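You operate a simulated robot arm through the tools that you are given. There is no shell and no other tool.

You run a simulated two-armed robot. Do the job below in one go: nothing can be reset, and whatever is moved stays where it is left.

TASK
Chalk in spots 10, 30 and 40 on the black board.
Fine: all white, with the white chalk; put it back in the small blue tray; the other spots stay bare. Set down upright: white chalk. A coat counts when it lies all over at full strength: go over it till it gets no stronger.
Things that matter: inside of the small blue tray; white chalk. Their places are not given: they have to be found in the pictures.

Only the result counts: the job must be done as asked and must still hold three seconds after the hand-in. Knocking over, shifting, dropping, spilling or breaking anything else fails it.

THE ROBOT
Two 7-joint arms with fingered hands on one trunk that stands fixed in place. Base frame: the origin is at the foot of the trunk, x ahead of it, y to its left, z up; the work surface is at about z = 0.84. Readings come in m, degrees, newtons and seconds.
The left shoulder is at [0.03, 0.12, 1.088], the right one opposite. With the tool pointing down near the work surface each hand reaches from about 0.26 to 0.7 m from the base axis, measured 20 degrees to its own side. Payload 4 kg a hand.
The tool frame of a hand sits at the grasp point between the pads (the TCP): z along the fingers, y along the line on which they close. The tips reach 0.019 m beyond it. The gripper opens to 0.12 m. The gripper's body begins 0.053 m behind the TCP. The gripper is a hand of 3 fingers: y runs from the thumb to the fingers, the wrist lies at [0, 0, -0.219] in the tool frame.
Orientation is that of the tool frame in the base frame, as [roll, pitch, yaw] about the fixed x, y, z axes, in that order (R = Rz(yaw) Ry(pitch) Rx(roll)). With the fingers straight down and closing along the base's y, the tool's x points along the base's -x, its y along +y and its z along -z.

THE INTERFACE
- The arms move only by the tool send_rows. It takes "left_moves", "right_moves" or both (then of equal length, played together; a hand with none holds still); each is a list of rows, each an object (a shift or turn left out is 0) with "xyz": the shift along the tool's x, y, z in units of 40 mm (1.0 is 40 mm), a list of three; "angular": the turn, a rotation vector about the tool's x, y, z in units of 8 degrees (1.0 is 8 degrees), a list of three. In form: [{"xyz": [dx, dy, dz], "angular": [rx, ry, rz]}, ...]. A call has 1 to 20 rows; each row shifts and turns the commanded pose from where the row before left it, along the tool's axes as they then stand. A call with a number of a shift or a turn outside -1 to 1 is refused whole. Rows are played at 5 a second. More than 0.05 m and 8.6 degrees between two rows, and nothing of the call is played. Where a pose cannot be reached the arm comes as near as it can. A force on the tool above 40 N (or 10 N above the force at the start of the call, whichever is more), or a blocked arm, ends the call early, and 0.2 s more pass. In this call time passes only in rows, and 0.2 s behind the last. It gives the time, the measured TCP pose, the force on the tool (base axes), the opening and the grip force at its end, in the units of the frame above (readings bear some noise), with the torque about the TCP (base axes, N m) and any sound that the robot's microphone picked up, and new pictures: "views" is both (left out), scene, wrist or none (wrist: the cameras of the hands that moved).
- Cameras (640 x 400 px; columns grow to the right, rows downward): "scene" is now at [0.058, 0.0111, 1.6386]; the picture's right is [0.15, -0.99, -0.00], its down [-0.74, -0.11, -0.66] and it looks along [0.65, 0.10, -0.75] (base axes); focal length 342 px, centre (320, 200). "left" rides on the left gripper at [-0.066, -0.004, -0.079] in its tool frame; the picture's right is [0.05, -1.00, 0.00], its down [0.76, 0.04, -0.64] and it looks along [0.64, 0.04, 0.77] (tool axes); focal length 251 px, centre (320, 200). "right" rides on the right gripper at [0.066, -0.004, -0.079] in its tool frame; the picture's right is [0.05, 1.00, 0.00], its down [-0.76, 0.04, -0.64] and it looks along [-0.64, 0.03, 0.77] (tool axes); focal length 251 px, centre (320, 200).
- move_column(by): slides the trunk up (or, below 0, down) by that many m; the arms and the scene camera ride with it, the base frame stays. It gives what a move gives, with no picture.
- curl_fingers(finger1, finger2, thumb_bend, hand): sets how far each is bent, from 0 (flat) to 1 (curled in); at 0.3 the hand is open as for a grip, at 0.7 the pads meet at the TCP. One left out holds its place. A second passes; each finger stops where it meets its share of the squeeze, and holds until it gets a number again. It is the only way to open and close the hand. It gives what a move gives, with no picture; readings hold the bend of each and the force on the fingers (four entries, about 0 where the hand has none), thumb and palm.
- aim_head(pan, tilt): turns the head with the scene camera to pan (to the left, within 120 degrees either way) and tilt (down, from -29 to 69), counted from straight ahead of the robot. It gives what a move gives, and a new picture of the scene camera.
- point_at(camera, pixels): for up to 12 pixels [column, row] of the newest picture of that camera ("zoom" is the newest enlarged one), the place [x, y, z] in the base frame of the surface seen there, good to about 0.003 m. No time passes.
- inspect(camera, box): a new picture of the part [left, top, right, bottom] of that camera's present view, enlarged. No time passes.
- hand_in(): hands the job in; it is judged then, once.

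Open the grippers and draw the arms clear of the work before you hand the job in, unless the task says otherwise.

The tools are called as a command line: name --argument value ..., lists and objects as JSON in quotes. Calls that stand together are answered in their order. send_rows: Moves the arms, as the interface text tells. Its arguments: {"type":"object","properties":{"left_moves":{"type":"array"},"right_moves":{"type":"array"},"views":{"type":"string","enum":["both","scene","wrist","none"]}},"required":[]} The other tools are called the same way: move_column (by) slides the trunk up or down; curl_fingers (finger1, finger2, thumb_bend, hand) moves the fingers one by one; aim_head (pan, tilt) turns the head that bears the scene camera; point_at (camera, pixels) gives the place of the surface under pixels of a picture; inspect (camera, box) takes an enlarged picture of a part of a camera's view; hand_in () hands the job in.

At the start:

```text
time: 0.0
left_tool_pos: [0.4943, 0.2167, 1.1778]
left_tool_rot: [-180.0, 0.0, -180.0]
left_contact_force: [1.3, -0.3, -0.3]
left_wrist_torque: [0.01, 0.02, 0.0]
left_finger_gap: 0.1198
left_grasp_force: 0.1
left_shape: jaw
left_bend: [0.3, 0.3, 0.3]
left_finger forces: [0.0, 0.0, 0.1, 0.1, 0.0, 0.1]
right_tool_pos: [0.4838, -0.1824, 1.1103]
right_tool_rot: [180.0, 0.1, 180.0]
right_contact_force: [0.1, -0.4, 0.7]
right_wrist_torque: [0.0, -0.02, 0.03]
right_finger_gap: 0.1199
right_grasp_force: 0.1
right_shape: jaw
right_bend: [0.3, 0.3, 0.3]
right_finger forces: [0.0, 0.1, 0.1, 0.0, 0.1, 0.1]
trunk travel left (down, up): [-0.3, 0.24]
head pan, tilt: [8.8, 48.6]
```

scene: 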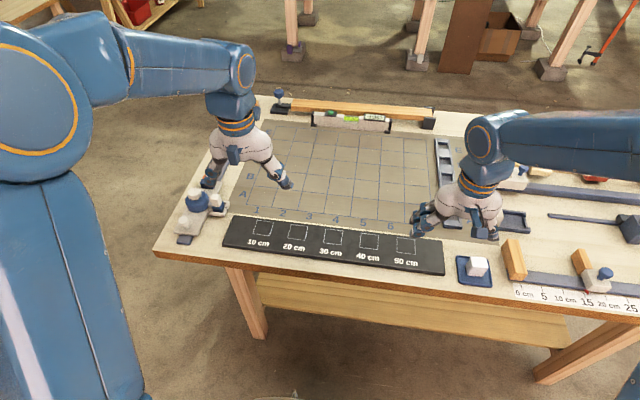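
right: 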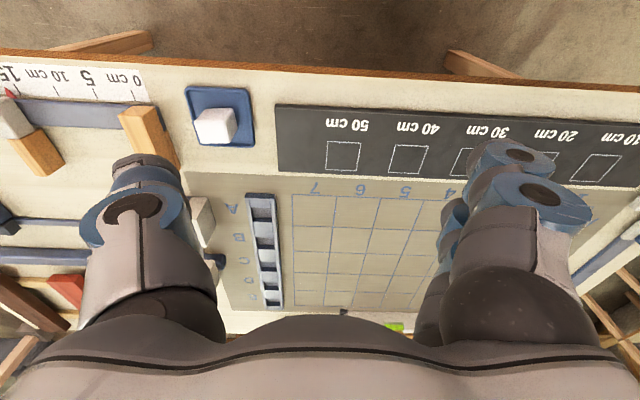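
left: 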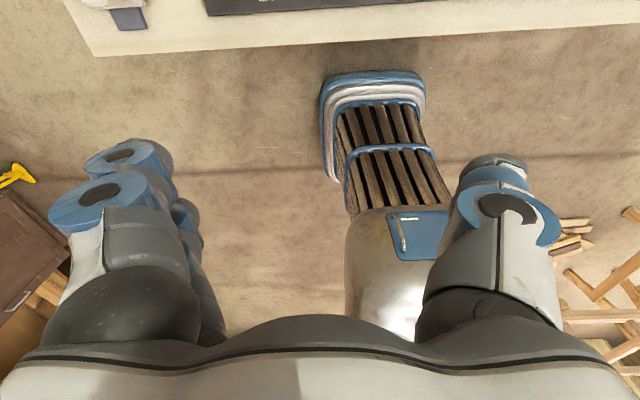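

The scene picture shows the black board around (335,245) with five squares and a white block in a blue tray near (477,268). I enlarge both to see them in detail.

inspect --camera "scene" --box '[210, 200, 530, 300]'

inspect --camera "right" --box '[160, 60, 400, 210]'

```text
2.00 times, centred on (370, 250) of scene
```

zoom: 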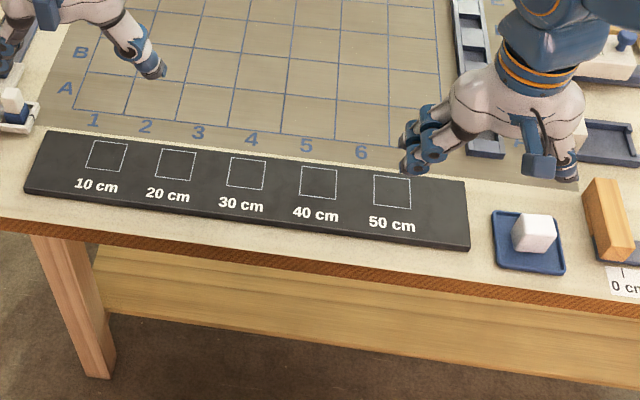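

```text
2.67 times, centred on (280, 135) of right
```

zoom: 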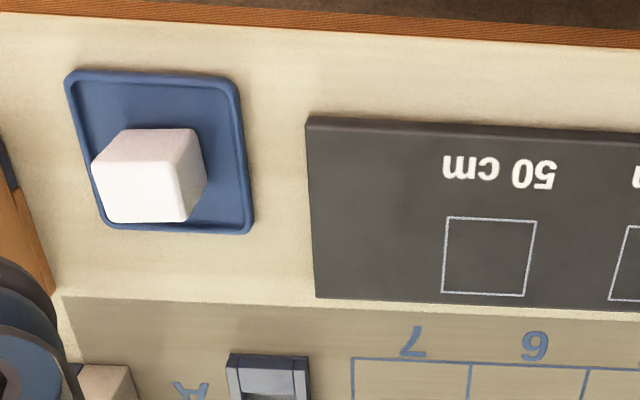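

The white block sits in the square blue tray; I measure points on the block, tray and board squares in the scene picture, and look at other items that may resemble chalk or trays.

inspect --camera "scene" --box '[440, 240, 520, 290]'

point_at --camera "zoom" --pixels '[[280, 160], [340, 140], [300, 210], [390, 170], [150, 130], [130, 350], [420, 370], [380, 300], [200, 280], [330, 300]]'

inspect --camera "scene" --box '[440, 120, 640, 320]'

inspect --camera "scene" --box '[150, 80, 460, 280]'

```text
8.00 times, centred on (480, 265) of scene
```

zoom: 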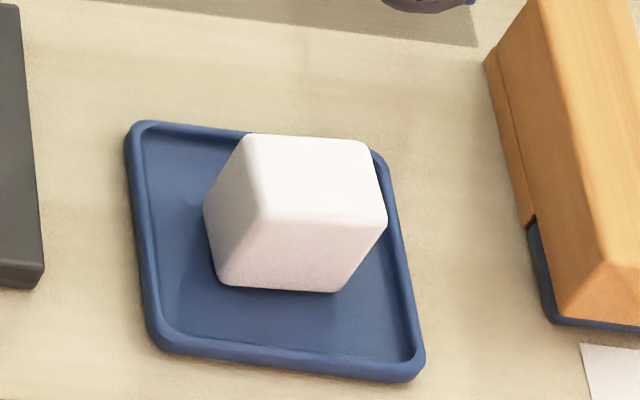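

```text
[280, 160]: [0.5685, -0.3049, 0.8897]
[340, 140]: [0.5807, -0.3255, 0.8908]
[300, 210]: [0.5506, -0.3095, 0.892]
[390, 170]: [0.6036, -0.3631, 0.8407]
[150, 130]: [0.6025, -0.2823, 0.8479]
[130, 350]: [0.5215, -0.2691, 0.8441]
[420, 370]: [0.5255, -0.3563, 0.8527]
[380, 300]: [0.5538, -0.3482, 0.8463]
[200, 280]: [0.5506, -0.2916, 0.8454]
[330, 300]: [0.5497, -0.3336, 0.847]
```

```text
2.00 times, centred on (540, 220) of scene
```

zoom: 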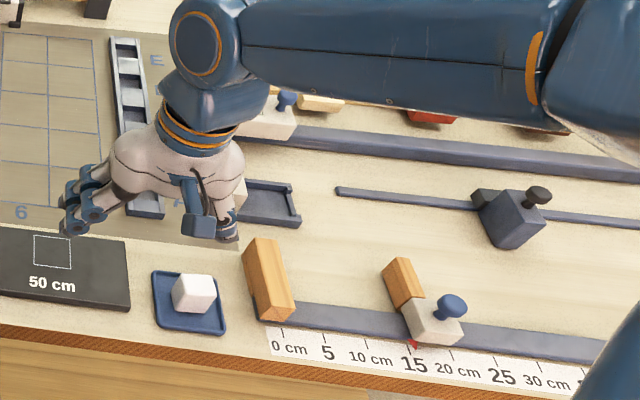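

```text
2.00 times, centred on (305, 180) of scene
```

zoom: 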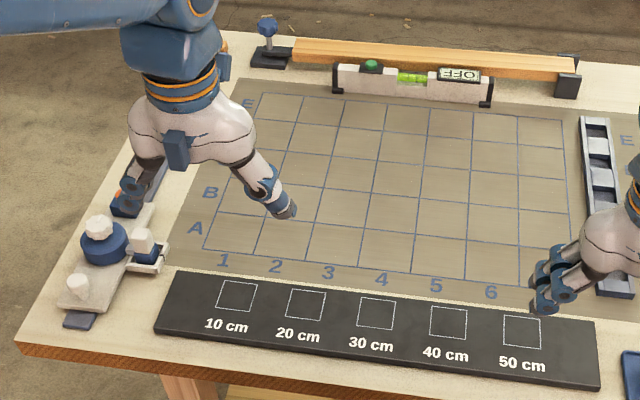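

Next I measure the squares in the newest zoom (2x on the board) — corners of spots 10 to 50 at about (216–258, 281–312), etc.

point_at --camera "zoom" --pixels '[[224, 281], [257, 284], [249, 312], [216, 308], [362, 298], [395, 301], [392, 329], [357, 326], [432, 306], [467, 309], [466, 338], [430, 335]]'

inspect --camera "scene" --box '[220, 205, 350, 275]'

point_at --camera "zoom" --pixels '[[185, 75], [264, 83], [246, 151], [164, 142], [355, 99], [435, 106], [425, 180], [340, 168], [30, 200], [60, 60], [200, 120], [540, 150]]'

```text
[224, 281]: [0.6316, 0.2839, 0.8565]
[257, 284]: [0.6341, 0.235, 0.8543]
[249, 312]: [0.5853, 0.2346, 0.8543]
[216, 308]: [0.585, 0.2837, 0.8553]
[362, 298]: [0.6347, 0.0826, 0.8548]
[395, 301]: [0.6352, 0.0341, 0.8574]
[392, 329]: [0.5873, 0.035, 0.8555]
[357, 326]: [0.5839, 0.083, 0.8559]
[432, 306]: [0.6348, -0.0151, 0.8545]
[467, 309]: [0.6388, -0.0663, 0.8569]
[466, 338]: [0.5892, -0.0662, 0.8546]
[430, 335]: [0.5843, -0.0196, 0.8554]
```

```text
4.92 times, centred on (285, 240) of scene
```

zoom: 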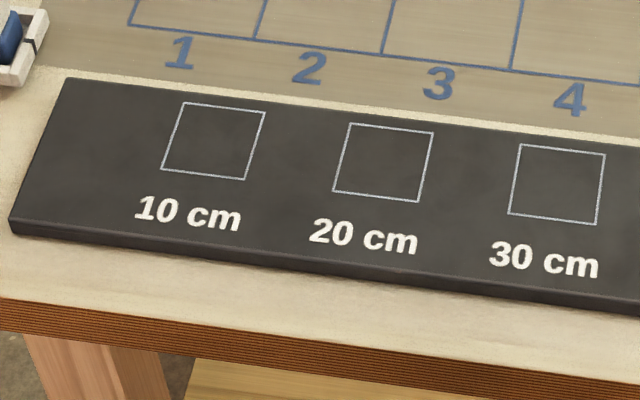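

```text
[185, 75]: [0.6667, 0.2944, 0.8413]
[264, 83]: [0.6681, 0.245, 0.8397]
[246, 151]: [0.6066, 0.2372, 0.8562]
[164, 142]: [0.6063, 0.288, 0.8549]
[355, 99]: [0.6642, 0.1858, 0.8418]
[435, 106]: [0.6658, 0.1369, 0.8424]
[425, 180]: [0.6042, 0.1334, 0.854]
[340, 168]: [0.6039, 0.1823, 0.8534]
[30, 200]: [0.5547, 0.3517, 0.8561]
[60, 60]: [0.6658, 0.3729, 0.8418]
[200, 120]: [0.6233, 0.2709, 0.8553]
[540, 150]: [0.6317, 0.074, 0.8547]
```

Spots are 50 mm squares with centres near x=0.61, y=0.259 (10), 0.059 (30), -0.041 (40), board top z≈0.855. Now I zoom tightly on the chalk to get its corners and neighbours.

inspect --camera "scene" --box '[440, 240, 520, 290]'

point_at --camera "zoom" --pixels '[[252, 142], [360, 147], [378, 215], [270, 214], [315, 180], [230, 215], [300, 255], [490, 65], [535, 0], [530, 225], [570, 310], [545, 310]]'

point_at --camera "zoom" --pixels '[[135, 125], [240, 128], [378, 155], [420, 370], [152, 340], [180, 330], [390, 340], [160, 160], [222, 285], [345, 290], [600, 270], [560, 180]]'

inspect --camera "right" --box '[160, 60, 320, 160]'

```text
8.00 times, centred on (480, 265) of scene
```

zoom: 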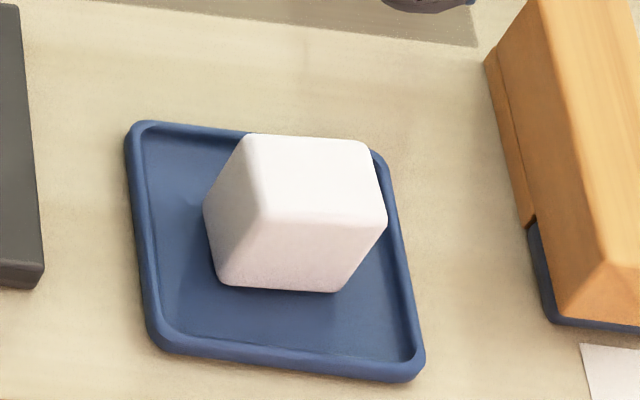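

```text
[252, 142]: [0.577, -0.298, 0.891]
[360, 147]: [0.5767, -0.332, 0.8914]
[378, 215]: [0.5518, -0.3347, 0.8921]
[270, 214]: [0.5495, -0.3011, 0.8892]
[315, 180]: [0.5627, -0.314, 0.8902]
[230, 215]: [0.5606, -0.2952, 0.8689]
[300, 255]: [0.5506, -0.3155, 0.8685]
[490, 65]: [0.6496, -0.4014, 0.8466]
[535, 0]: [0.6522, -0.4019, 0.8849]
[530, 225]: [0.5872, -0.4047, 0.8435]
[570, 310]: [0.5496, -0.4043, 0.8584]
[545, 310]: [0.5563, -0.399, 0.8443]
```

```text
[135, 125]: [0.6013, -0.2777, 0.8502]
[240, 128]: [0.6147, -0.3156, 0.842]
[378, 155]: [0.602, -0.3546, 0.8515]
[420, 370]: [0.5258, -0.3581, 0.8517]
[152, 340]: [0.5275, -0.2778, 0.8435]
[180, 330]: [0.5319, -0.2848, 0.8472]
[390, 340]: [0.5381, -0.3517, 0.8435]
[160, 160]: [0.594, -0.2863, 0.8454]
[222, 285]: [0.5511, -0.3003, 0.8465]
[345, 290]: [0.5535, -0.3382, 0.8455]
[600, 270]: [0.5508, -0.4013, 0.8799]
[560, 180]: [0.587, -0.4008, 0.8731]
```

```text
4.00 times, centred on (240, 110) of right
```

zoom: 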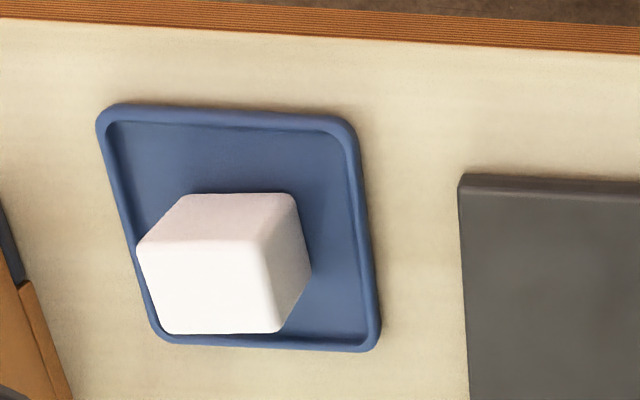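

The chalk is about 30 (x) × 40 (y) × 45 (z) mm, centred near (0.564, -0.317), standing in the tray (floor z≈0.845). Spot 10 at y=0.259 may be far for the right arm, so I first move the left arm aside to test reach in free air.

send_rows --left_moves '[{"xyz": [0.6, 1, 0]}, {"xyz": [0.6, 1, 0]}, {"xyz": [0.6, 1, 0]}, {"xyz": [0.6, 1, 0]}, {"xyz": [0.6, 1, 0]}, {"xyz": [0.6, 0.8, 0]}]' --views "scene"

```text
time: 1.4
left_tool_pos: [0.3499, 0.4491, 1.1781]
left_tool_rot: [180.0, 0.1, 180.0]
left_contact_force: [-0.3, 0.2, 0.8]
left_wrist_torque: [-0.01, -0.03, -0.03]
left_finger_gap: 0.1199
left_grasp_force: 0.0
left_shape: jaw
left_bend: [0.3, 0.3, 0.3]
left_finger forces: [0.0, 0.1, 0.0, 0.0, 0.1, 0.0]
right_tool_pos: [0.4831, -0.1814, 1.1108]
right_tool_rot: [180.0, 0.0, -180.0]
right_contact_force: [0.7, -0.2, -0.1]
right_wrist_torque: [0.0, -0.04, 0.01]
right_finger_gap: 0.1201
right_grasp_force: 0.3
right_shape: jaw
right_bend: [0.3, 0.3, 0.3]
right_finger forces: [0.1, 0.0, 0.0, 0.0, 0.0, 0.1]
trunk travel left (down, up): [-0.3, 0.24]
head pan, tilt: [8.8, 48.6]
```

scene: 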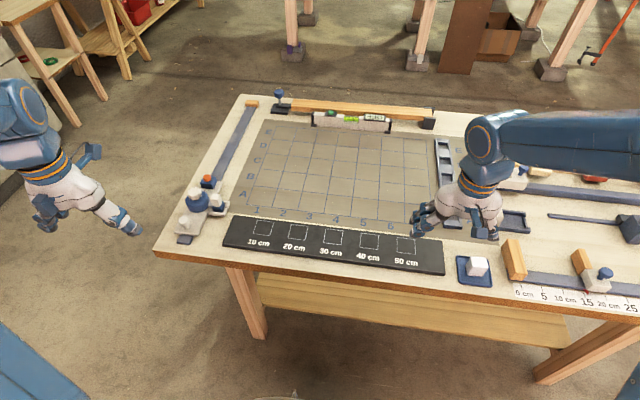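

The left arm is clear. I now move the right hand through free air to above spot 10 (0.61, 0.259, ~1.0), tool straight down, to see whether it reaches.

send_rows --right_moves '[{"xyz": [-0.29, 1, 0.25]}, {"xyz": [-0.29, 1, 0.25]}, {"xyz": [-0.29, 1, 0.25]}, {"xyz": [-0.29, 1, 0.25]}, {"xyz": [-0.29, 1, 0.25]}, {"xyz": [-0.29, 1, 0.25]}, {"xyz": [-0.29, 1, 0.25]}, {"xyz": [-0.29, 1, 0.25]}, {"xyz": [-0.29, 1, 0.25]}, {"xyz": [-0.29, 1, 0.25]}, {"xyz": [-0.29, 1, 0.25]}]' --views "scene"

```text
time: 3.8
left_tool_pos: [0.3503, 0.448, 1.1778]
left_tool_rot: [-179.9, 0.0, 179.9]
left_contact_force: [-0.6, -0.8, 0.3]
left_wrist_torque: [-0.02, -0.01, -0.01]
left_finger_gap: 0.1198
left_grasp_force: 0.0
left_shape: jaw
left_bend: [0.3, 0.3, 0.3]
left_finger forces: [0.0, 0.0, 0.1, 0.0, 0.1, 0.0]
right_tool_pos: [0.5468, 0.2087, 1.0023]
right_tool_rot: [-179.9, 0.0, 180.0]
right_contact_force: [0.2, 0.2, 0.1]
right_wrist_torque: [0.0, 0.02, -0.01]
right_finger_gap: 0.1198
right_grasp_force: 0.0
right_shape: jaw
right_bend: [0.3, 0.3, 0.3]
right_finger forces: [0.0, 0.1, 0.0, 0.0, 0.1, 0.0]
right hand out of reach, approached as far as the arm can: row 9, 10, 11
trunk travel left (down, up): [-0.3, 0.24]
head pan, tilt: [8.8, 48.6]
```

scene: 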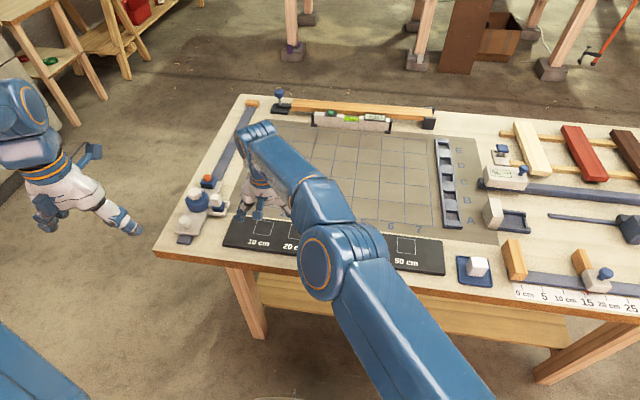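

The arm stops at (0.547, 0.209), so straight down it cannot reach spot 10. I test a forward tilt of 32° about the tool's y (fingers pointing ahead), which brings the wrist nearer, still in free air.

send_rows --right_moves '[{"xyz": [0.5, 0, 0]}, {"xyz": [0.5, 0, 0], "angular": [0, -1, 0]}, {"angular": [0, -1, 0]}, {"angular": [0, -1, 0]}, {"angular": [0, -1, 0]}]' --views "none"

```text
time: 5.0
left_tool_pos: [0.3499, 0.4493, 1.1778]
left_tool_rot: [-180.0, 0.0, -180.0]
left_contact_force: [-0.2, 0.0, -0.1]
left_wrist_torque: [-0.01, -0.02, 0.02]
left_finger_gap: 0.1199
left_grasp_force: 0.0
left_shape: jaw
left_bend: [0.3, 0.3, 0.3]
left_finger forces: [0.0, 0.0, 0.0, 0.0, 0.0, 0.0]
right_tool_pos: [0.5082, 0.2074, 1.0048]
right_tool_rot: [-180.0, 32.1, 179.9]
right_contact_force: [-0.2, 0.7, 0.7]
right_wrist_torque: [0.02, 0.01, -0.04]
right_finger_gap: 0.1199
right_grasp_force: 0.0
right_shape: jaw
right_bend: [0.3, 0.3, 0.3]
right_finger forces: [0.0, 0.0, 0.0, 0.0, 0.0, 0.0]
trunk travel left (down, up): [-0.3, 0.24]
head pan, tilt: [8.8, 48.6]
```

Tilting works. Before going lower I check where the clamp parts left of the board lie (pixels around (197,200), (215,205)).

point_at --camera "scene" --pixels '[[197, 200], [197, 192], [216, 196], [218, 210], [207, 215], [184, 222], [190, 240], [224, 205], [207, 181]]'

send_rows --right_moves '[{"xyz": [-0.328, 0.375, 0.831]}, {"xyz": [-0.328, 0.375, 0.831]}, {"xyz": [-0.328, 0.375, 0.831]}]' --views "both"

```text
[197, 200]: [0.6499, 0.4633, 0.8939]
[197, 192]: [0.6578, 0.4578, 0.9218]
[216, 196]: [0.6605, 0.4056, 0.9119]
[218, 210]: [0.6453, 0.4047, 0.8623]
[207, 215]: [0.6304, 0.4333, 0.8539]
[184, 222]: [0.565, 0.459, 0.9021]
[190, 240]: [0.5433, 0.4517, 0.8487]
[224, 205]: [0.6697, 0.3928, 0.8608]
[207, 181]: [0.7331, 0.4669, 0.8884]
```

```text
time: 5.8
left_tool_pos: [0.3513, 0.4487, 1.1778]
left_tool_rot: [-179.9, -0.2, 179.9]
left_contact_force: [0.0, 0.3, -1.1]
left_wrist_torque: [0.0, 0.01, 0.06]
left_finger_gap: 0.1199
left_grasp_force: 0.1
left_shape: jaw
left_bend: [0.3, 0.3, 0.3]
left_finger forces: [0.0, 0.0, 0.1, 0.1, 0.0, 0.0]
right_tool_pos: [0.5953, 0.2508, 0.9379]
right_tool_rot: [-179.9, 31.9, 179.9]
right_contact_force: [0.4, 0.9, 0.1]
right_wrist_torque: [-0.02, 0.04, -0.01]
right_finger_gap: 0.1199
right_grasp_force: 0.1
right_shape: jaw
right_bend: [0.3, 0.3, 0.3]
right_finger forces: [0.1, 0.1, 0.0, 0.0, 0.0, 0.0]
trunk travel left (down, up): [-0.3, 0.24]
head pan, tilt: [8.8, 48.6]
```

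scene: 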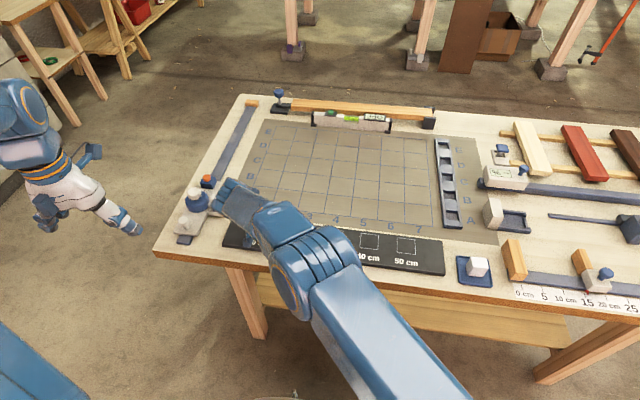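
right: 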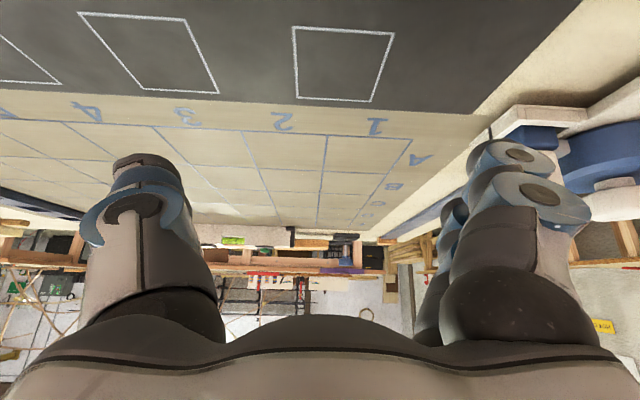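

It reaches here. I check the far corner of the sweep over spot 10 at about (0.623, 0.267, 0.90), still above the board.

send_rows --right_moves '[{"xyz": [-0.05, 0.2, 0.55]}, {"xyz": [-0.05, 0.2, 0.55]}]' --views "none"

```text
time: 6.4
left_tool_pos: [0.3504, 0.448, 1.1782]
left_tool_rot: [180.0, -0.1, -179.9]
left_contact_force: [-0.4, 0.0, 0.0]
left_wrist_torque: [0.03, -0.01, 0.01]
left_finger_gap: 0.1198
left_grasp_force: 0.0
left_shape: jaw
left_bend: [0.3, 0.3, 0.3]
left_finger forces: [0.1, 0.1, 0.0, 0.0, 0.0, 0.0]
right_tool_pos: [0.6055, 0.2552, 0.9224]
right_tool_rot: [-180.0, 31.9, -180.0]
right_contact_force: [-0.2, -0.8, 0.5]
right_wrist_torque: [-0.02, -0.02, 0.0]
right_finger_gap: 0.1198
right_grasp_force: 0.1
right_shape: jaw
right_bend: [0.3, 0.3, 0.3]
right_finger forces: [0.0, 0.0, 0.1, 0.0, 0.0, 0.0]
right hand out of reach, approached as far as the arm can: row 1, 2
trunk travel left (down, up): [-0.3, 0.24]
head pan, tilt: [8.8, 48.6]
```

The tilted pose also runs out of reach at (0.606, 0.255), so the left arm shall do spot 10 (and 30), with the chalk relayed on spot 40. I look closely at the right fingers in its camera to learn their spacing.

inspect --camera "right" --box '[400, 100, 640, 260]'

point_at --camera "right" --pixels '[[520, 152], [540, 195], [460, 210], [445, 235], [145, 160], [150, 205]]'

inspect --camera "scene" --box '[20, 80, 180, 260]'

```text
2.50 times, centred on (520, 180) of right
```

zoom: 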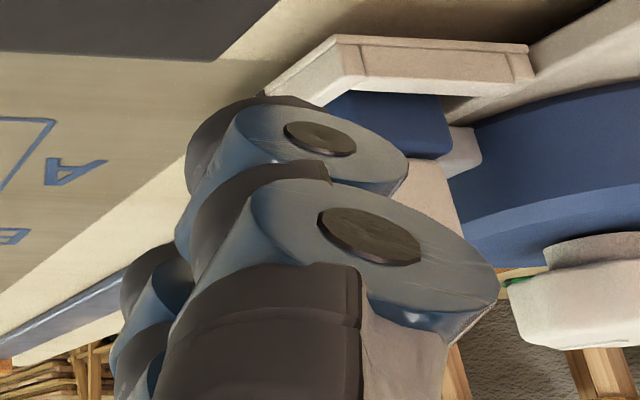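

```text
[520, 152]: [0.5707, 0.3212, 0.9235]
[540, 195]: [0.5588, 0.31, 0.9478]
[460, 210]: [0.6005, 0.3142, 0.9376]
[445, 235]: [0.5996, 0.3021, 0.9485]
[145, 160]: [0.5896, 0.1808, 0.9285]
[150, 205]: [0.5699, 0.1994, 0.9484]
```

```text
2.22 times, centred on (100, 170) of scene
```

zoom: 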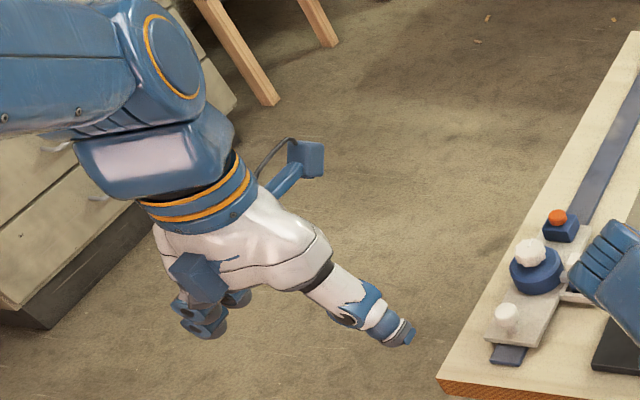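

Fingers sit about ±17 mm to the sides of the thumb plane, fine for closing along y on the chalk's 30 mm faces. I draw the right hand back and up, set it straight down and bring it over the tray.

send_rows --right_moves '[{"xyz": [0.353, 0, -1.0]}, {"xyz": [0.353, 0, -1.0]}, {"xyz": [0.353, 0, -1.0]}, {"angular": [0, 1, 0]}, {"angular": [0, 1, 0]}, {"angular": [0, 1, 0]}, {"angular": [0, 1, 0]}]' --views "none"

send_rows --right_moves '[{"xyz": [-0.08, -1, 0]}, {"xyz": [-0.08, -1, 0]}, {"xyz": [-0.08, -1, 0]}, {"xyz": [-0.08, -1, 0]}, {"xyz": [-0.08, -1, 0]}, {"xyz": [-0.08, -1, 0]}, {"xyz": [-0.08, -1, 0]}, {"xyz": [-0.08, -1, 0]}, {"xyz": [-0.08, -1, 0]}, {"xyz": [-0.08, -1, 0]}, {"xyz": [-0.08, -1, 0]}, {"xyz": [-0.08, -1, 0]}, {"xyz": [-0.08, -1, 0]}, {"xyz": [-0.08, -1, 0]}]' --views "both"

```text
time: 8.0
left_tool_pos: [0.3516, 0.4491, 1.1772]
left_tool_rot: [180.0, -0.3, -179.9]
left_contact_force: [0.4, -0.3, 0.2]
left_wrist_torque: [-0.01, -0.01, -0.01]
left_finger_gap: 0.1199
left_grasp_force: 0.0
left_shape: jaw
left_bend: [0.3, 0.3, 0.3]
left_finger forces: [0.0, 0.0, 0.0, 0.1, 0.0, 0.0]
right_tool_pos: [0.506, 0.2567, 1.0011]
right_tool_rot: [179.9, -0.2, -180.0]
right_contact_force: [0.1, 0.5, -0.6]
right_wrist_torque: [-0.04, -0.01, 0.0]
right_finger_gap: 0.1199
right_grasp_force: 0.1
right_shape: jaw
right_bend: [0.3, 0.3, 0.3]
right_finger forces: [0.0, 0.0, 0.0, 0.1, 0.1, 0.1]
trunk travel left (down, up): [-0.3, 0.24]
head pan, tilt: [8.8, 48.6]
```

```text
time: 11.0
left_tool_pos: [0.3495, 0.4472, 1.1779]
left_tool_rot: [-179.9, 0.0, 180.0]
left_contact_force: [-0.2, -0.8, 0.0]
left_wrist_torque: [-0.03, 0.01, -0.02]
left_finger_gap: 0.1197
left_grasp_force: 0.1
left_shape: jaw
left_bend: [0.3, 0.3, 0.3]
left_finger forces: [0.0, 0.0, 0.1, 0.1, 0.0, 0.1]
right_tool_pos: [0.5507, -0.3023, 1.0025]
right_tool_rot: [179.9, -0.1, 179.9]
right_contact_force: [0.5, -0.6, -0.3]
right_wrist_torque: [0.01, -0.01, 0.01]
right_finger_gap: 0.1201
right_grasp_force: 0.1
right_shape: jaw
right_bend: [0.3, 0.3, 0.3]
right_finger forces: [0.0, 0.0, 0.0, 0.0, 0.0, 0.0]
trunk travel left (down, up): [-0.3, 0.24]
head pan, tilt: [8.8, 48.6]
```

scene: 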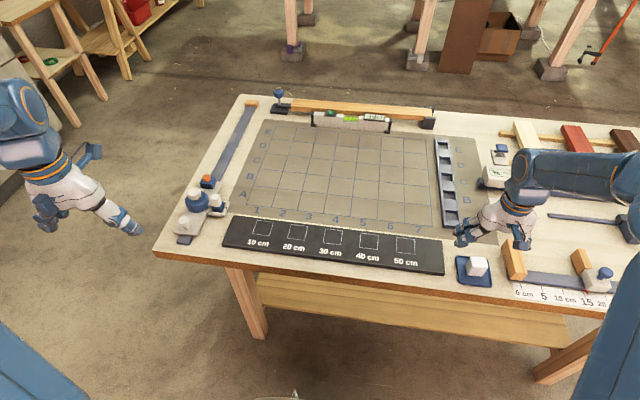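
right: 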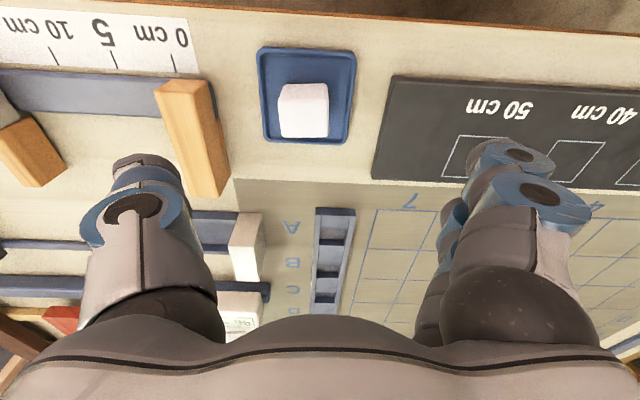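

The hand is at (0.551, -0.302, 1.003), upright; chalk seen at (303,110) in the wrist view. I measure its corners from this view too.

inspect --camera "right" --box '[240, 30, 370, 160]'

point_at --camera "right" --pixels '[[278, 108], [328, 107], [326, 137], [283, 139], [303, 122], [284, 86], [325, 83], [330, 95], [268, 50], [352, 55], [347, 140], [268, 135]]'

```text
3.08 times, centred on (305, 95) of right
```

zoom: 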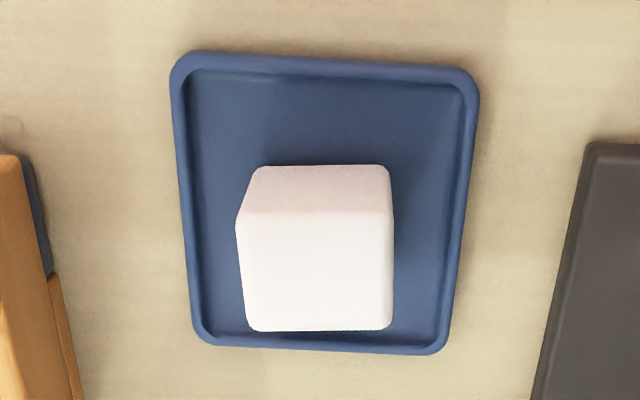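

```text
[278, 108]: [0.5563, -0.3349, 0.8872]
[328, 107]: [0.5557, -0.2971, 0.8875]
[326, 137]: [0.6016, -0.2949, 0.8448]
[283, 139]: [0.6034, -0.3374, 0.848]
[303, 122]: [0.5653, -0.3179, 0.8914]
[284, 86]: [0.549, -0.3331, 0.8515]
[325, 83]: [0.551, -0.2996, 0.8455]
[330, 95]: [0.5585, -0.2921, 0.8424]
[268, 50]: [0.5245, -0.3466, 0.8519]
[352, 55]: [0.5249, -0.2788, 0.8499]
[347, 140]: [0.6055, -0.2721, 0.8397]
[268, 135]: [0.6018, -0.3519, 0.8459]
```

Chalk centre ≈ (0.565, -0.3165). I pre-shape the right hand to a narrower opening and move over the chalk.

curl_fingers --hand "right" --finger1 0.47 --finger2 0.47 --thumb_bend 0.47

send_rows --right_moves '[{"xyz": [-0.36, -0.355, 0.3]}, {"xyz": [0, 0, 0.7]}]' --views "both"

```text
time: 12.0
left_tool_pos: [0.3516, 0.4486, 1.1794]
left_tool_rot: [-179.9, 0.0, -180.0]
left_contact_force: [-0.4, 0.9, -0.4]
left_wrist_torque: [-0.03, 0.03, 0.0]
left_finger_gap: 0.1197
left_grasp_force: 0.0
left_shape: jaw
left_bend: [0.3, 0.3, 0.3]
left_finger forces: [0.1, 0.0, 0.0, 0.0, 0.0, 0.1]
right_tool_pos: [0.5502, -0.3026, 1.0047]
right_tool_rot: [-180.0, 0.0, -179.9]
right_contact_force: [-0.6, -0.1, 0.1]
right_wrist_torque: [0.0, 0.0, -0.01]
right_finger_gap: 0.078
right_grasp_force: 0.1
right_shape: fingers
right_bend: [0.47, 0.47, 0.47]
right_finger forces: [0.0, 0.0, 0.0, 0.1, 0.0, 0.1]
trunk travel left (down, up): [-0.3, 0.24]
head pan, tilt: [8.8, 48.6]
```

```text
time: 12.6
left_tool_pos: [0.35, 0.4478, 1.1783]
left_tool_rot: [180.0, 0.0, 179.9]
left_contact_force: [0.7, -0.3, -0.7]
left_wrist_torque: [0.01, 0.02, -0.01]
left_finger_gap: 0.1199
left_grasp_force: 0.0
left_shape: jaw
left_bend: [0.3, 0.3, 0.3]
left_finger forces: [0.0, 0.1, 0.0, 0.0, 0.0, 0.0]
right_tool_pos: [0.5653, -0.3173, 0.9641]
right_tool_rot: [-180.0, 0.0, -179.9]
right_contact_force: [0.7, 0.8, 0.3]
right_wrist_torque: [0.0, -0.01, 0.01]
right_finger_gap: 0.0782
right_grasp_force: 0.0
right_shape: fingers
right_bend: [0.47, 0.47, 0.47]
right_finger forces: [0.0, 0.0, 0.0, 0.1, 0.0, 0.0]
trunk travel left (down, up): [-0.3, 0.24]
head pan, tilt: [8.8, 48.6]
```

scene: 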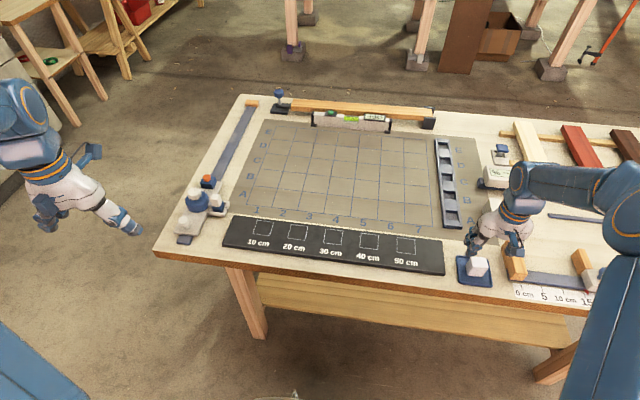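
right: 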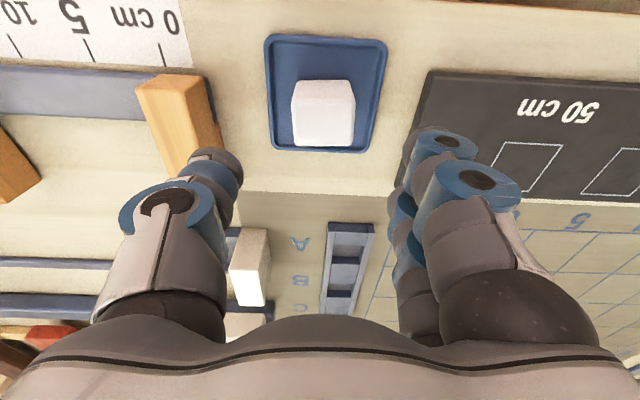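

Hand is directly over the chalk (seen at (323,110)). I check the heights of the fingertips with point_at before descending.

point_at --camera "right" --pixels '[[225, 155], [236, 165], [205, 152], [425, 133], [410, 150], [440, 150], [470, 175], [300, 95], [350, 95], [323, 130]]'

inspect --camera "scene" --box '[430, 170, 560, 300]'

```text
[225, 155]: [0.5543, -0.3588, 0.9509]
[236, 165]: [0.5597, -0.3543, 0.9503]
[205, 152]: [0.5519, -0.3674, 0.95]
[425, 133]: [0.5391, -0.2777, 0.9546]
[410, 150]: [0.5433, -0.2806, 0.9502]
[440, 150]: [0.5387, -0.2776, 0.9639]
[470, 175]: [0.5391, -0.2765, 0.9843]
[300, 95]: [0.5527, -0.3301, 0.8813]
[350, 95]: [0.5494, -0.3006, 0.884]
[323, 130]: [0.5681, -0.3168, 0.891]
```

```text
3.08 times, centred on (495, 235) of scene
```

zoom: 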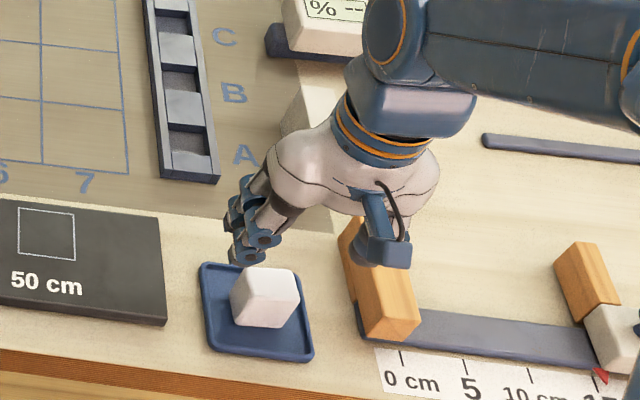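

Tips are at z≈0.945 with TCP 0.964 (19 mm below). I descend to TCP z≈0.877, keeping tips ~5 mm above the tray rim (0.852).

send_rows --right_moves '[{"xyz": [0, 0, 0.7]}, {"xyz": [0, 0, 0.7]}, {"xyz": [0, 0, 0.5]}, {"xyz": [0, 0.01, 0.275]}]' --views "both"

```text
time: 13.6
left_tool_pos: [0.3505, 0.4477, 1.177]
left_tool_rot: [180.0, 0.0, -179.9]
left_contact_force: [-0.5, -0.2, 1.0]
left_wrist_torque: [-0.01, 0.01, -0.01]
left_finger_gap: 0.1199
left_grasp_force: 0.0
left_shape: jaw
left_bend: [0.3, 0.3, 0.3]
left_finger forces: [0.0, 0.1, 0.1, 0.0, 0.1, 0.1]
right_tool_pos: [0.5651, -0.3165, 0.8769]
right_tool_rot: [-179.9, -0.1, -179.9]
right_contact_force: [0.6, 0.4, 1.5]
right_wrist_torque: [0.06, 0.0, -0.01]
right_finger_gap: 0.0782
right_grasp_force: 1.1
right_shape: fingers
right_bend: [0.47, 0.47, 0.47]
right_finger forces: [0.9, 0.9, 0.0, 0.0, 0.0, 0.1]
trunk travel left (down, up): [-0.3, 0.24]
head pan, tilt: [8.8, 48.6]
```

scene: 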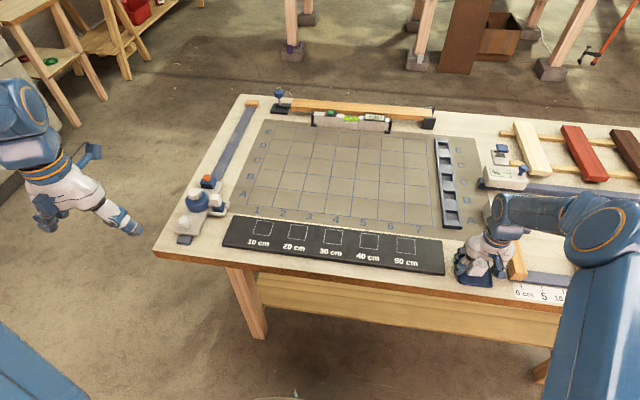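
right: 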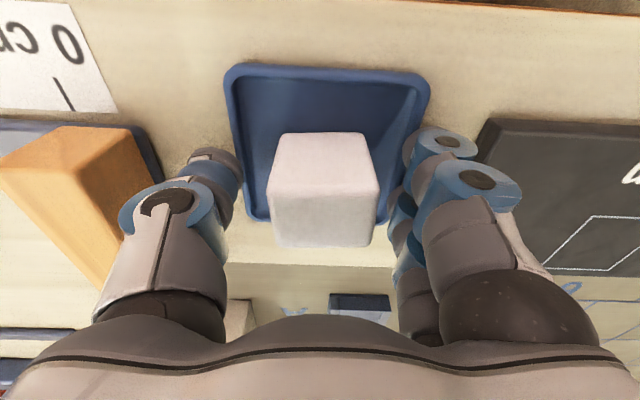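

The two fingers feel about 0.9 N each, probably the tips brushing the tray's left rim. I raise 3 mm and look again.

send_rows --right_moves '[{"xyz": [0, 0, -0.075]}]' --views "wrist"

inspect --camera "right" --box '[180, 60, 500, 270]'

inspect --camera "scene" --box '[440, 220, 540, 290]'

```text
time: 14.0
left_tool_pos: [0.3507, 0.449, 1.1781]
left_tool_rot: [180.0, 0.0, 180.0]
left_contact_force: [0.1, 0.0, 0.8]
left_wrist_torque: [0.01, 0.01, 0.02]
left_finger_gap: 0.1199
left_grasp_force: 0.1
left_shape: jaw
left_bend: [0.3, 0.3, 0.3]
left_finger forces: [0.0, 0.0, 0.1, 0.0, 0.1, 0.0]
right_tool_pos: [0.5643, -0.3166, 0.8782]
right_tool_rot: [-180.0, 0.0, 180.0]
right_contact_force: [-0.3, -1.0, 0.7]
right_wrist_torque: [0.01, -0.03, 0.02]
right_finger_gap: 0.0779
right_grasp_force: 0.1
right_shape: fingers
right_bend: [0.47, 0.47, 0.47]
right_finger forces: [0.0, 0.0, 0.0, 0.0, 0.0, 0.0]
trunk travel left (down, up): [-0.3, 0.24]
head pan, tilt: [8.8, 48.6]
```

right: 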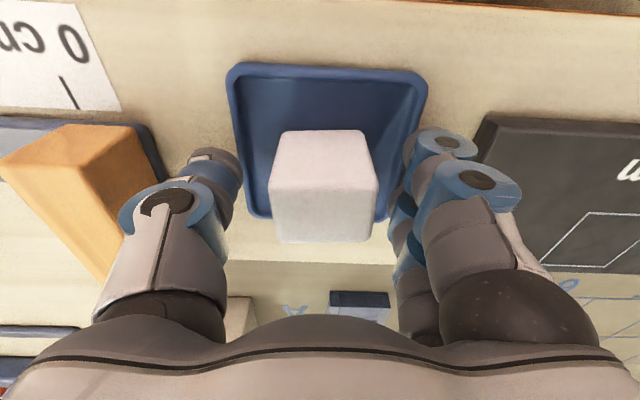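

```text
1.90 times, centred on (340, 165) of right
```

zoom: 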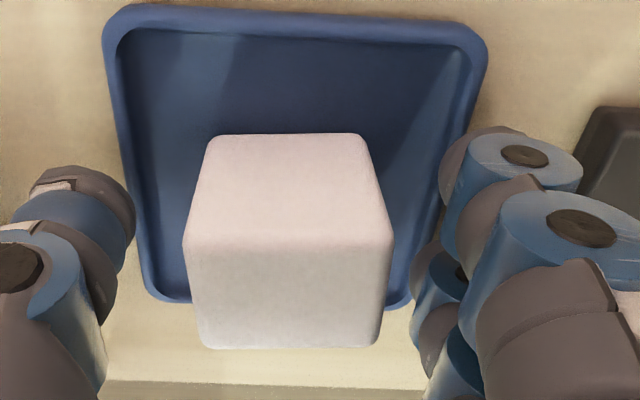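

```text
5.71 times, centred on (490, 255) of scene
```

zoom: 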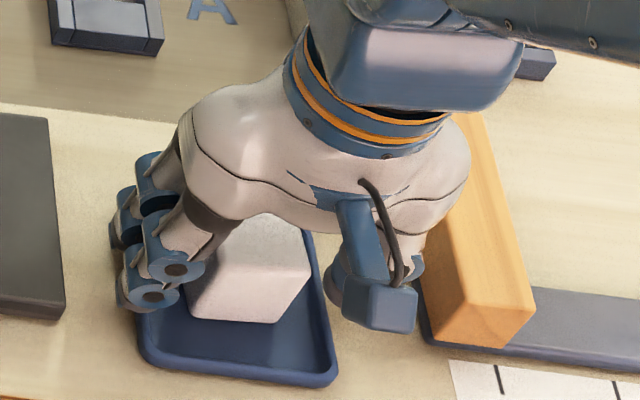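

Contact vanished after raising. I go up 2.5 mm more for margin over the rim and then close the hand gently on the chalk.

send_rows --right_moves '[{"xyz": [0, 0, -0.06]}]' --views "none"

curl_fingers --hand "right" --finger1 0.56 --finger2 0.56 --thumb_bend 0.56

inspect --camera "right" --box '[180, 60, 500, 270]'

```text
time: 14.4
left_tool_pos: [0.3503, 0.4475, 1.1777]
left_tool_rot: [180.0, -0.1, -180.0]
left_contact_force: [-0.1, 0.3, 0.9]
left_wrist_torque: [-0.01, -0.03, -0.02]
left_finger_gap: 0.1198
left_grasp_force: 0.0
left_shape: jaw
left_bend: [0.3, 0.3, 0.3]
left_finger forces: [0.0, 0.0, 0.1, 0.0, 0.0, 0.0]
right_tool_pos: [0.5648, -0.3161, 0.8819]
right_tool_rot: [-180.0, 0.0, 180.0]
right_contact_force: [0.0, -0.1, -0.4]
right_wrist_torque: [0.02, -0.01, -0.01]
right_finger_gap: 0.0778
right_grasp_force: 0.1
right_shape: fingers
right_bend: [0.47, 0.47, 0.47]
right_finger forces: [0.0, 0.0, 0.0, 0.0, 0.0, 0.0]
trunk travel left (down, up): [-0.3, 0.24]
head pan, tilt: [8.8, 48.6]
```

```text
time: 15.4
left_tool_pos: [0.35, 0.4484, 1.1783]
left_tool_rot: [180.0, 0.1, 179.9]
left_contact_force: [-0.4, -0.5, -0.4]
left_wrist_torque: [0.02, -0.03, 0.02]
left_finger_gap: 0.1197
left_grasp_force: 0.0
left_shape: jaw
left_bend: [0.3, 0.3, 0.3]
left_finger forces: [0.0, 0.1, 0.0, 0.0, 0.0, 0.0]
right_tool_pos: [0.5657, -0.3162, 0.8812]
right_tool_rot: [180.0, 0.0, -180.0]
right_contact_force: [0.8, -0.1, -0.3]
right_wrist_torque: [0.01, 0.01, -0.01]
right_finger_gap: 0.0506
right_grasp_force: 0.5
right_shape: fingers
right_bend: [0.56, 0.56, 0.56]
right_finger forces: [0.0, 0.3, 0.0, 0.0, 0.0, 0.0]
trunk travel left (down, up): [-0.3, 0.24]
head pan, tilt: [8.8, 48.6]
```

```text
1.90 times, centred on (340, 165) of right
```

zoom: 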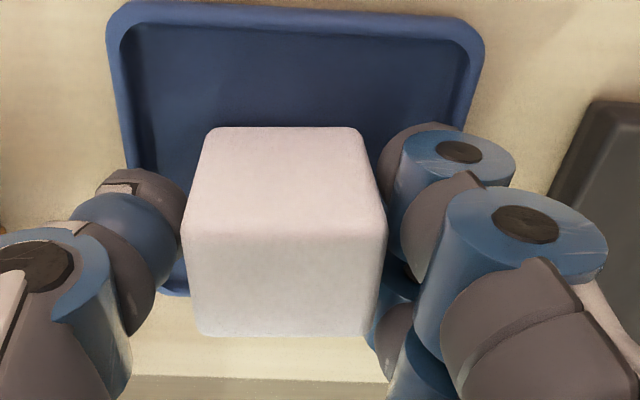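

The gap is 50 mm with the pads just about touching on both sides. I close further onto the chalk.

curl_fingers --hand "right" --finger1 0.64 --finger2 0.64 --thumb_bend 0.64

inspect --camera "right" --box '[180, 60, 500, 270]'

```text
time: 16.4
left_tool_pos: [0.3504, 0.4482, 1.1786]
left_tool_rot: [179.9, 0.1, 180.0]
left_contact_force: [-0.8, -0.2, -0.3]
left_wrist_torque: [-0.01, -0.01, -0.02]
left_finger_gap: 0.1203
left_grasp_force: 0.0
left_shape: jaw
left_bend: [0.3, 0.3, 0.3]
left_finger forces: [0.0, 0.0, 0.1, 0.1, 0.0, 0.0]
right_tool_pos: [0.5642, -0.3147, 0.8816]
right_tool_rot: [-179.9, 0.0, -179.9]
right_contact_force: [0.2, 0.5, -0.5]
right_wrist_torque: [0.0, -0.04, 0.0]
right_finger_gap: 0.0441
right_grasp_force: 11.7
right_shape: fingers
right_bend: [0.6, 0.59, 0.57]
right_finger forces: [5.6, 6.3, 0.0, 0.0, 11.8, 0.1]
trunk travel left (down, up): [-0.3, 0.24]
head pan, tilt: [8.8, 48.6]
```

```text
1.90 times, centred on (340, 165) of right
```

zoom: 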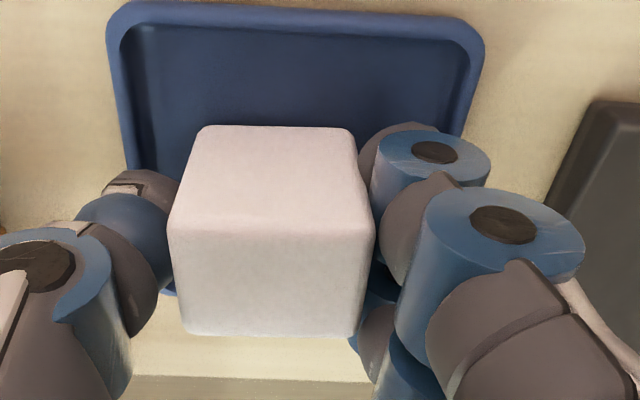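

Grip of 11.7 N (fingers 5.6/6.3, thumb 11.8) on the chalk. I lift it straight up.

send_rows --right_moves '[{"xyz": [0, 0, -0.2]}, {"xyz": [0, 0, -0.4]}, {"xyz": [0, 0, -0.6]}]' --views "both"

inspect --camera "scene" --box '[430, 210, 560, 290]'

```text
time: 17.2
left_tool_pos: [0.3508, 0.4485, 1.1784]
left_tool_rot: [-179.9, -0.1, 179.9]
left_contact_force: [0.3, -0.7, 0.2]
left_wrist_torque: [-0.03, -0.02, 0.04]
left_finger_gap: 0.1199
left_grasp_force: 0.0
left_shape: jaw
left_bend: [0.3, 0.3, 0.3]
left_finger forces: [0.0, 0.1, 0.0, 0.0, 0.0, 0.0]
right_tool_pos: [0.5661, -0.3177, 0.9302]
right_tool_rot: [179.9, 0.0, -180.0]
right_contact_force: [0.3, -0.1, -0.7]
right_wrist_torque: [0.0, 0.03, -0.01]
right_finger_gap: 0.0443
right_grasp_force: 12.1
right_shape: fingers
right_bend: [0.6, 0.59, 0.57]
right_finger forces: [5.6, 6.2, 0.1, 0.0, 11.8, 0.0]
trunk travel left (down, up): [-0.3, 0.24]
head pan, tilt: [8.8, 48.6]
```

scene: 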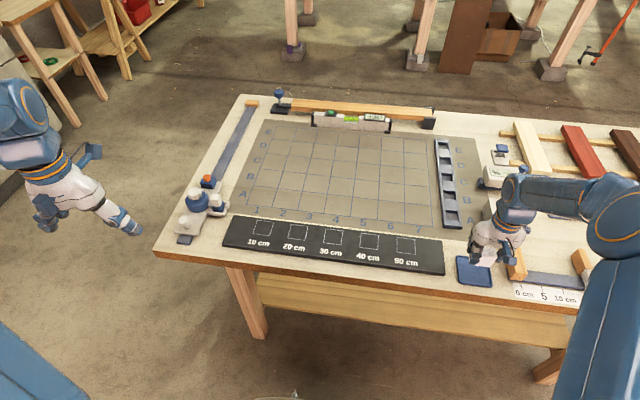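
right: 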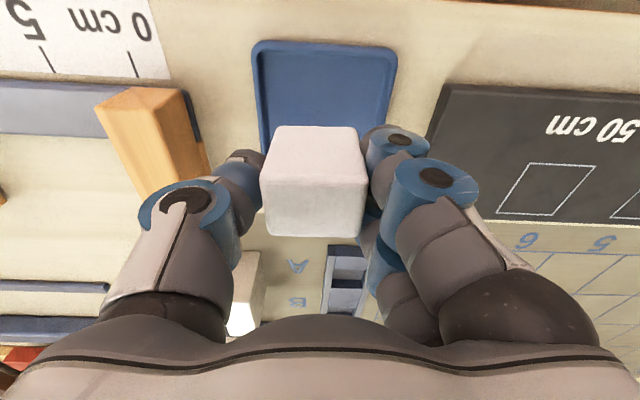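

```text
4.92 times, centred on (495, 250) of scene
```

zoom: 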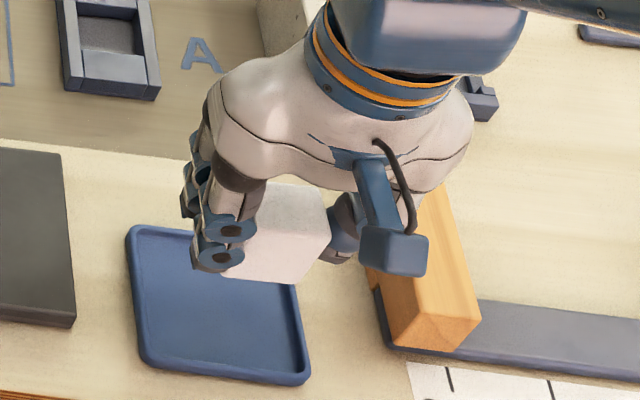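

The chalk is lifted and held. I measure it in the hand from the wrist camera to learn where its bottom face sits relative to the TCP.

point_at --camera "right" --pixels '[[272, 182], [358, 182], [276, 230], [354, 232], [282, 133], [348, 132], [315, 133], [315, 172], [315, 205], [270, 190], [362, 190], [283, 170]]'

inspect --camera "right" --box '[220, 100, 400, 260]'

```text
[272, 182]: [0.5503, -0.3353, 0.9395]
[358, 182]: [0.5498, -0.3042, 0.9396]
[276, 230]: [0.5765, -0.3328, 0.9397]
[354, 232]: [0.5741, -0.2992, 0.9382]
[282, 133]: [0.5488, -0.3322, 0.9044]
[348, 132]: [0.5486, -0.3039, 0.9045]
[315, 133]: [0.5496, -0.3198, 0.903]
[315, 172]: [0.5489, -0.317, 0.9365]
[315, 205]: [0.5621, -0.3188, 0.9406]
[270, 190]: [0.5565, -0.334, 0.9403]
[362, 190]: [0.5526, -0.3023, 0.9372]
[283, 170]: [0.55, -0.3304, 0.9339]
```

```text
2.50 times, centred on (310, 180) of right
```

zoom: 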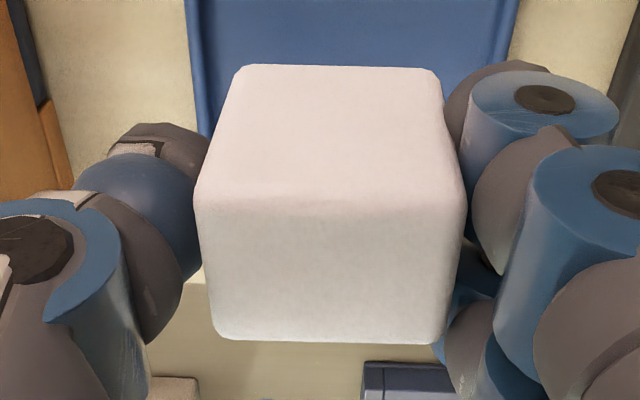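

Chalk bottom is ~35 mm below the TCP, its centre ~2 mm behind and 2 mm right of it. I carry it at safe height to above spot 40.

send_rows --right_moves '[{"xyz": [0, 0, -0.5]}, {"xyz": [-0.17, 0.993, 0]}, {"xyz": [-0.17, 0.993, 0]}, {"xyz": [-0.17, 0.993, 0]}, {"xyz": [-0.17, 0.993, 0]}, {"xyz": [-0.17, 0.993, 0]}, {"xyz": [-0.17, 0.993, 0]}, {"xyz": [-0.16, 0.99, 0]}]' --views "both"

```text
time: 19.0
left_tool_pos: [0.3505, 0.4496, 1.178]
left_tool_rot: [-179.9, 0.0, -180.0]
left_contact_force: [0.2, 0.7, 0.2]
left_wrist_torque: [-0.02, 0.04, 0.02]
left_finger_gap: 0.1198
left_grasp_force: 0.0
left_shape: jaw
left_bend: [0.3, 0.3, 0.3]
left_finger forces: [0.1, 0.0, 0.1, 0.0, 0.1, 0.0]
right_tool_pos: [0.6137, -0.0372, 0.9491]
right_tool_rot: [-180.0, 0.0, 179.9]
right_contact_force: [-0.1, -0.1, -0.8]
right_wrist_torque: [-0.01, -0.03, 0.01]
right_finger_gap: 0.0442
right_grasp_force: 12.0
right_shape: fingers
right_bend: [0.6, 0.59, 0.57]
right_finger forces: [5.6, 6.2, 0.0, 0.1, 11.5, 0.0]
trunk travel left (down, up): [-0.3, 0.24]
head pan, tilt: [8.8, 48.6]
```

scene: 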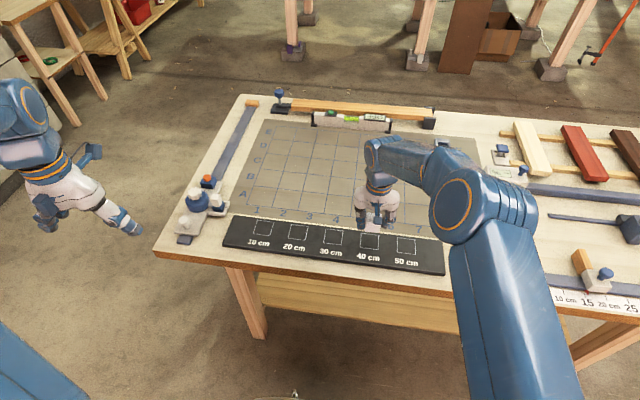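
right: 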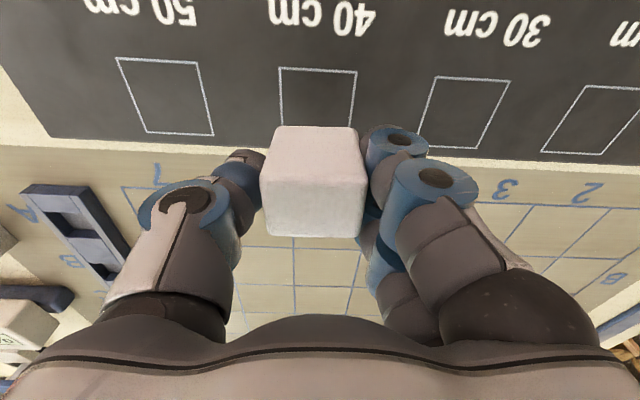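

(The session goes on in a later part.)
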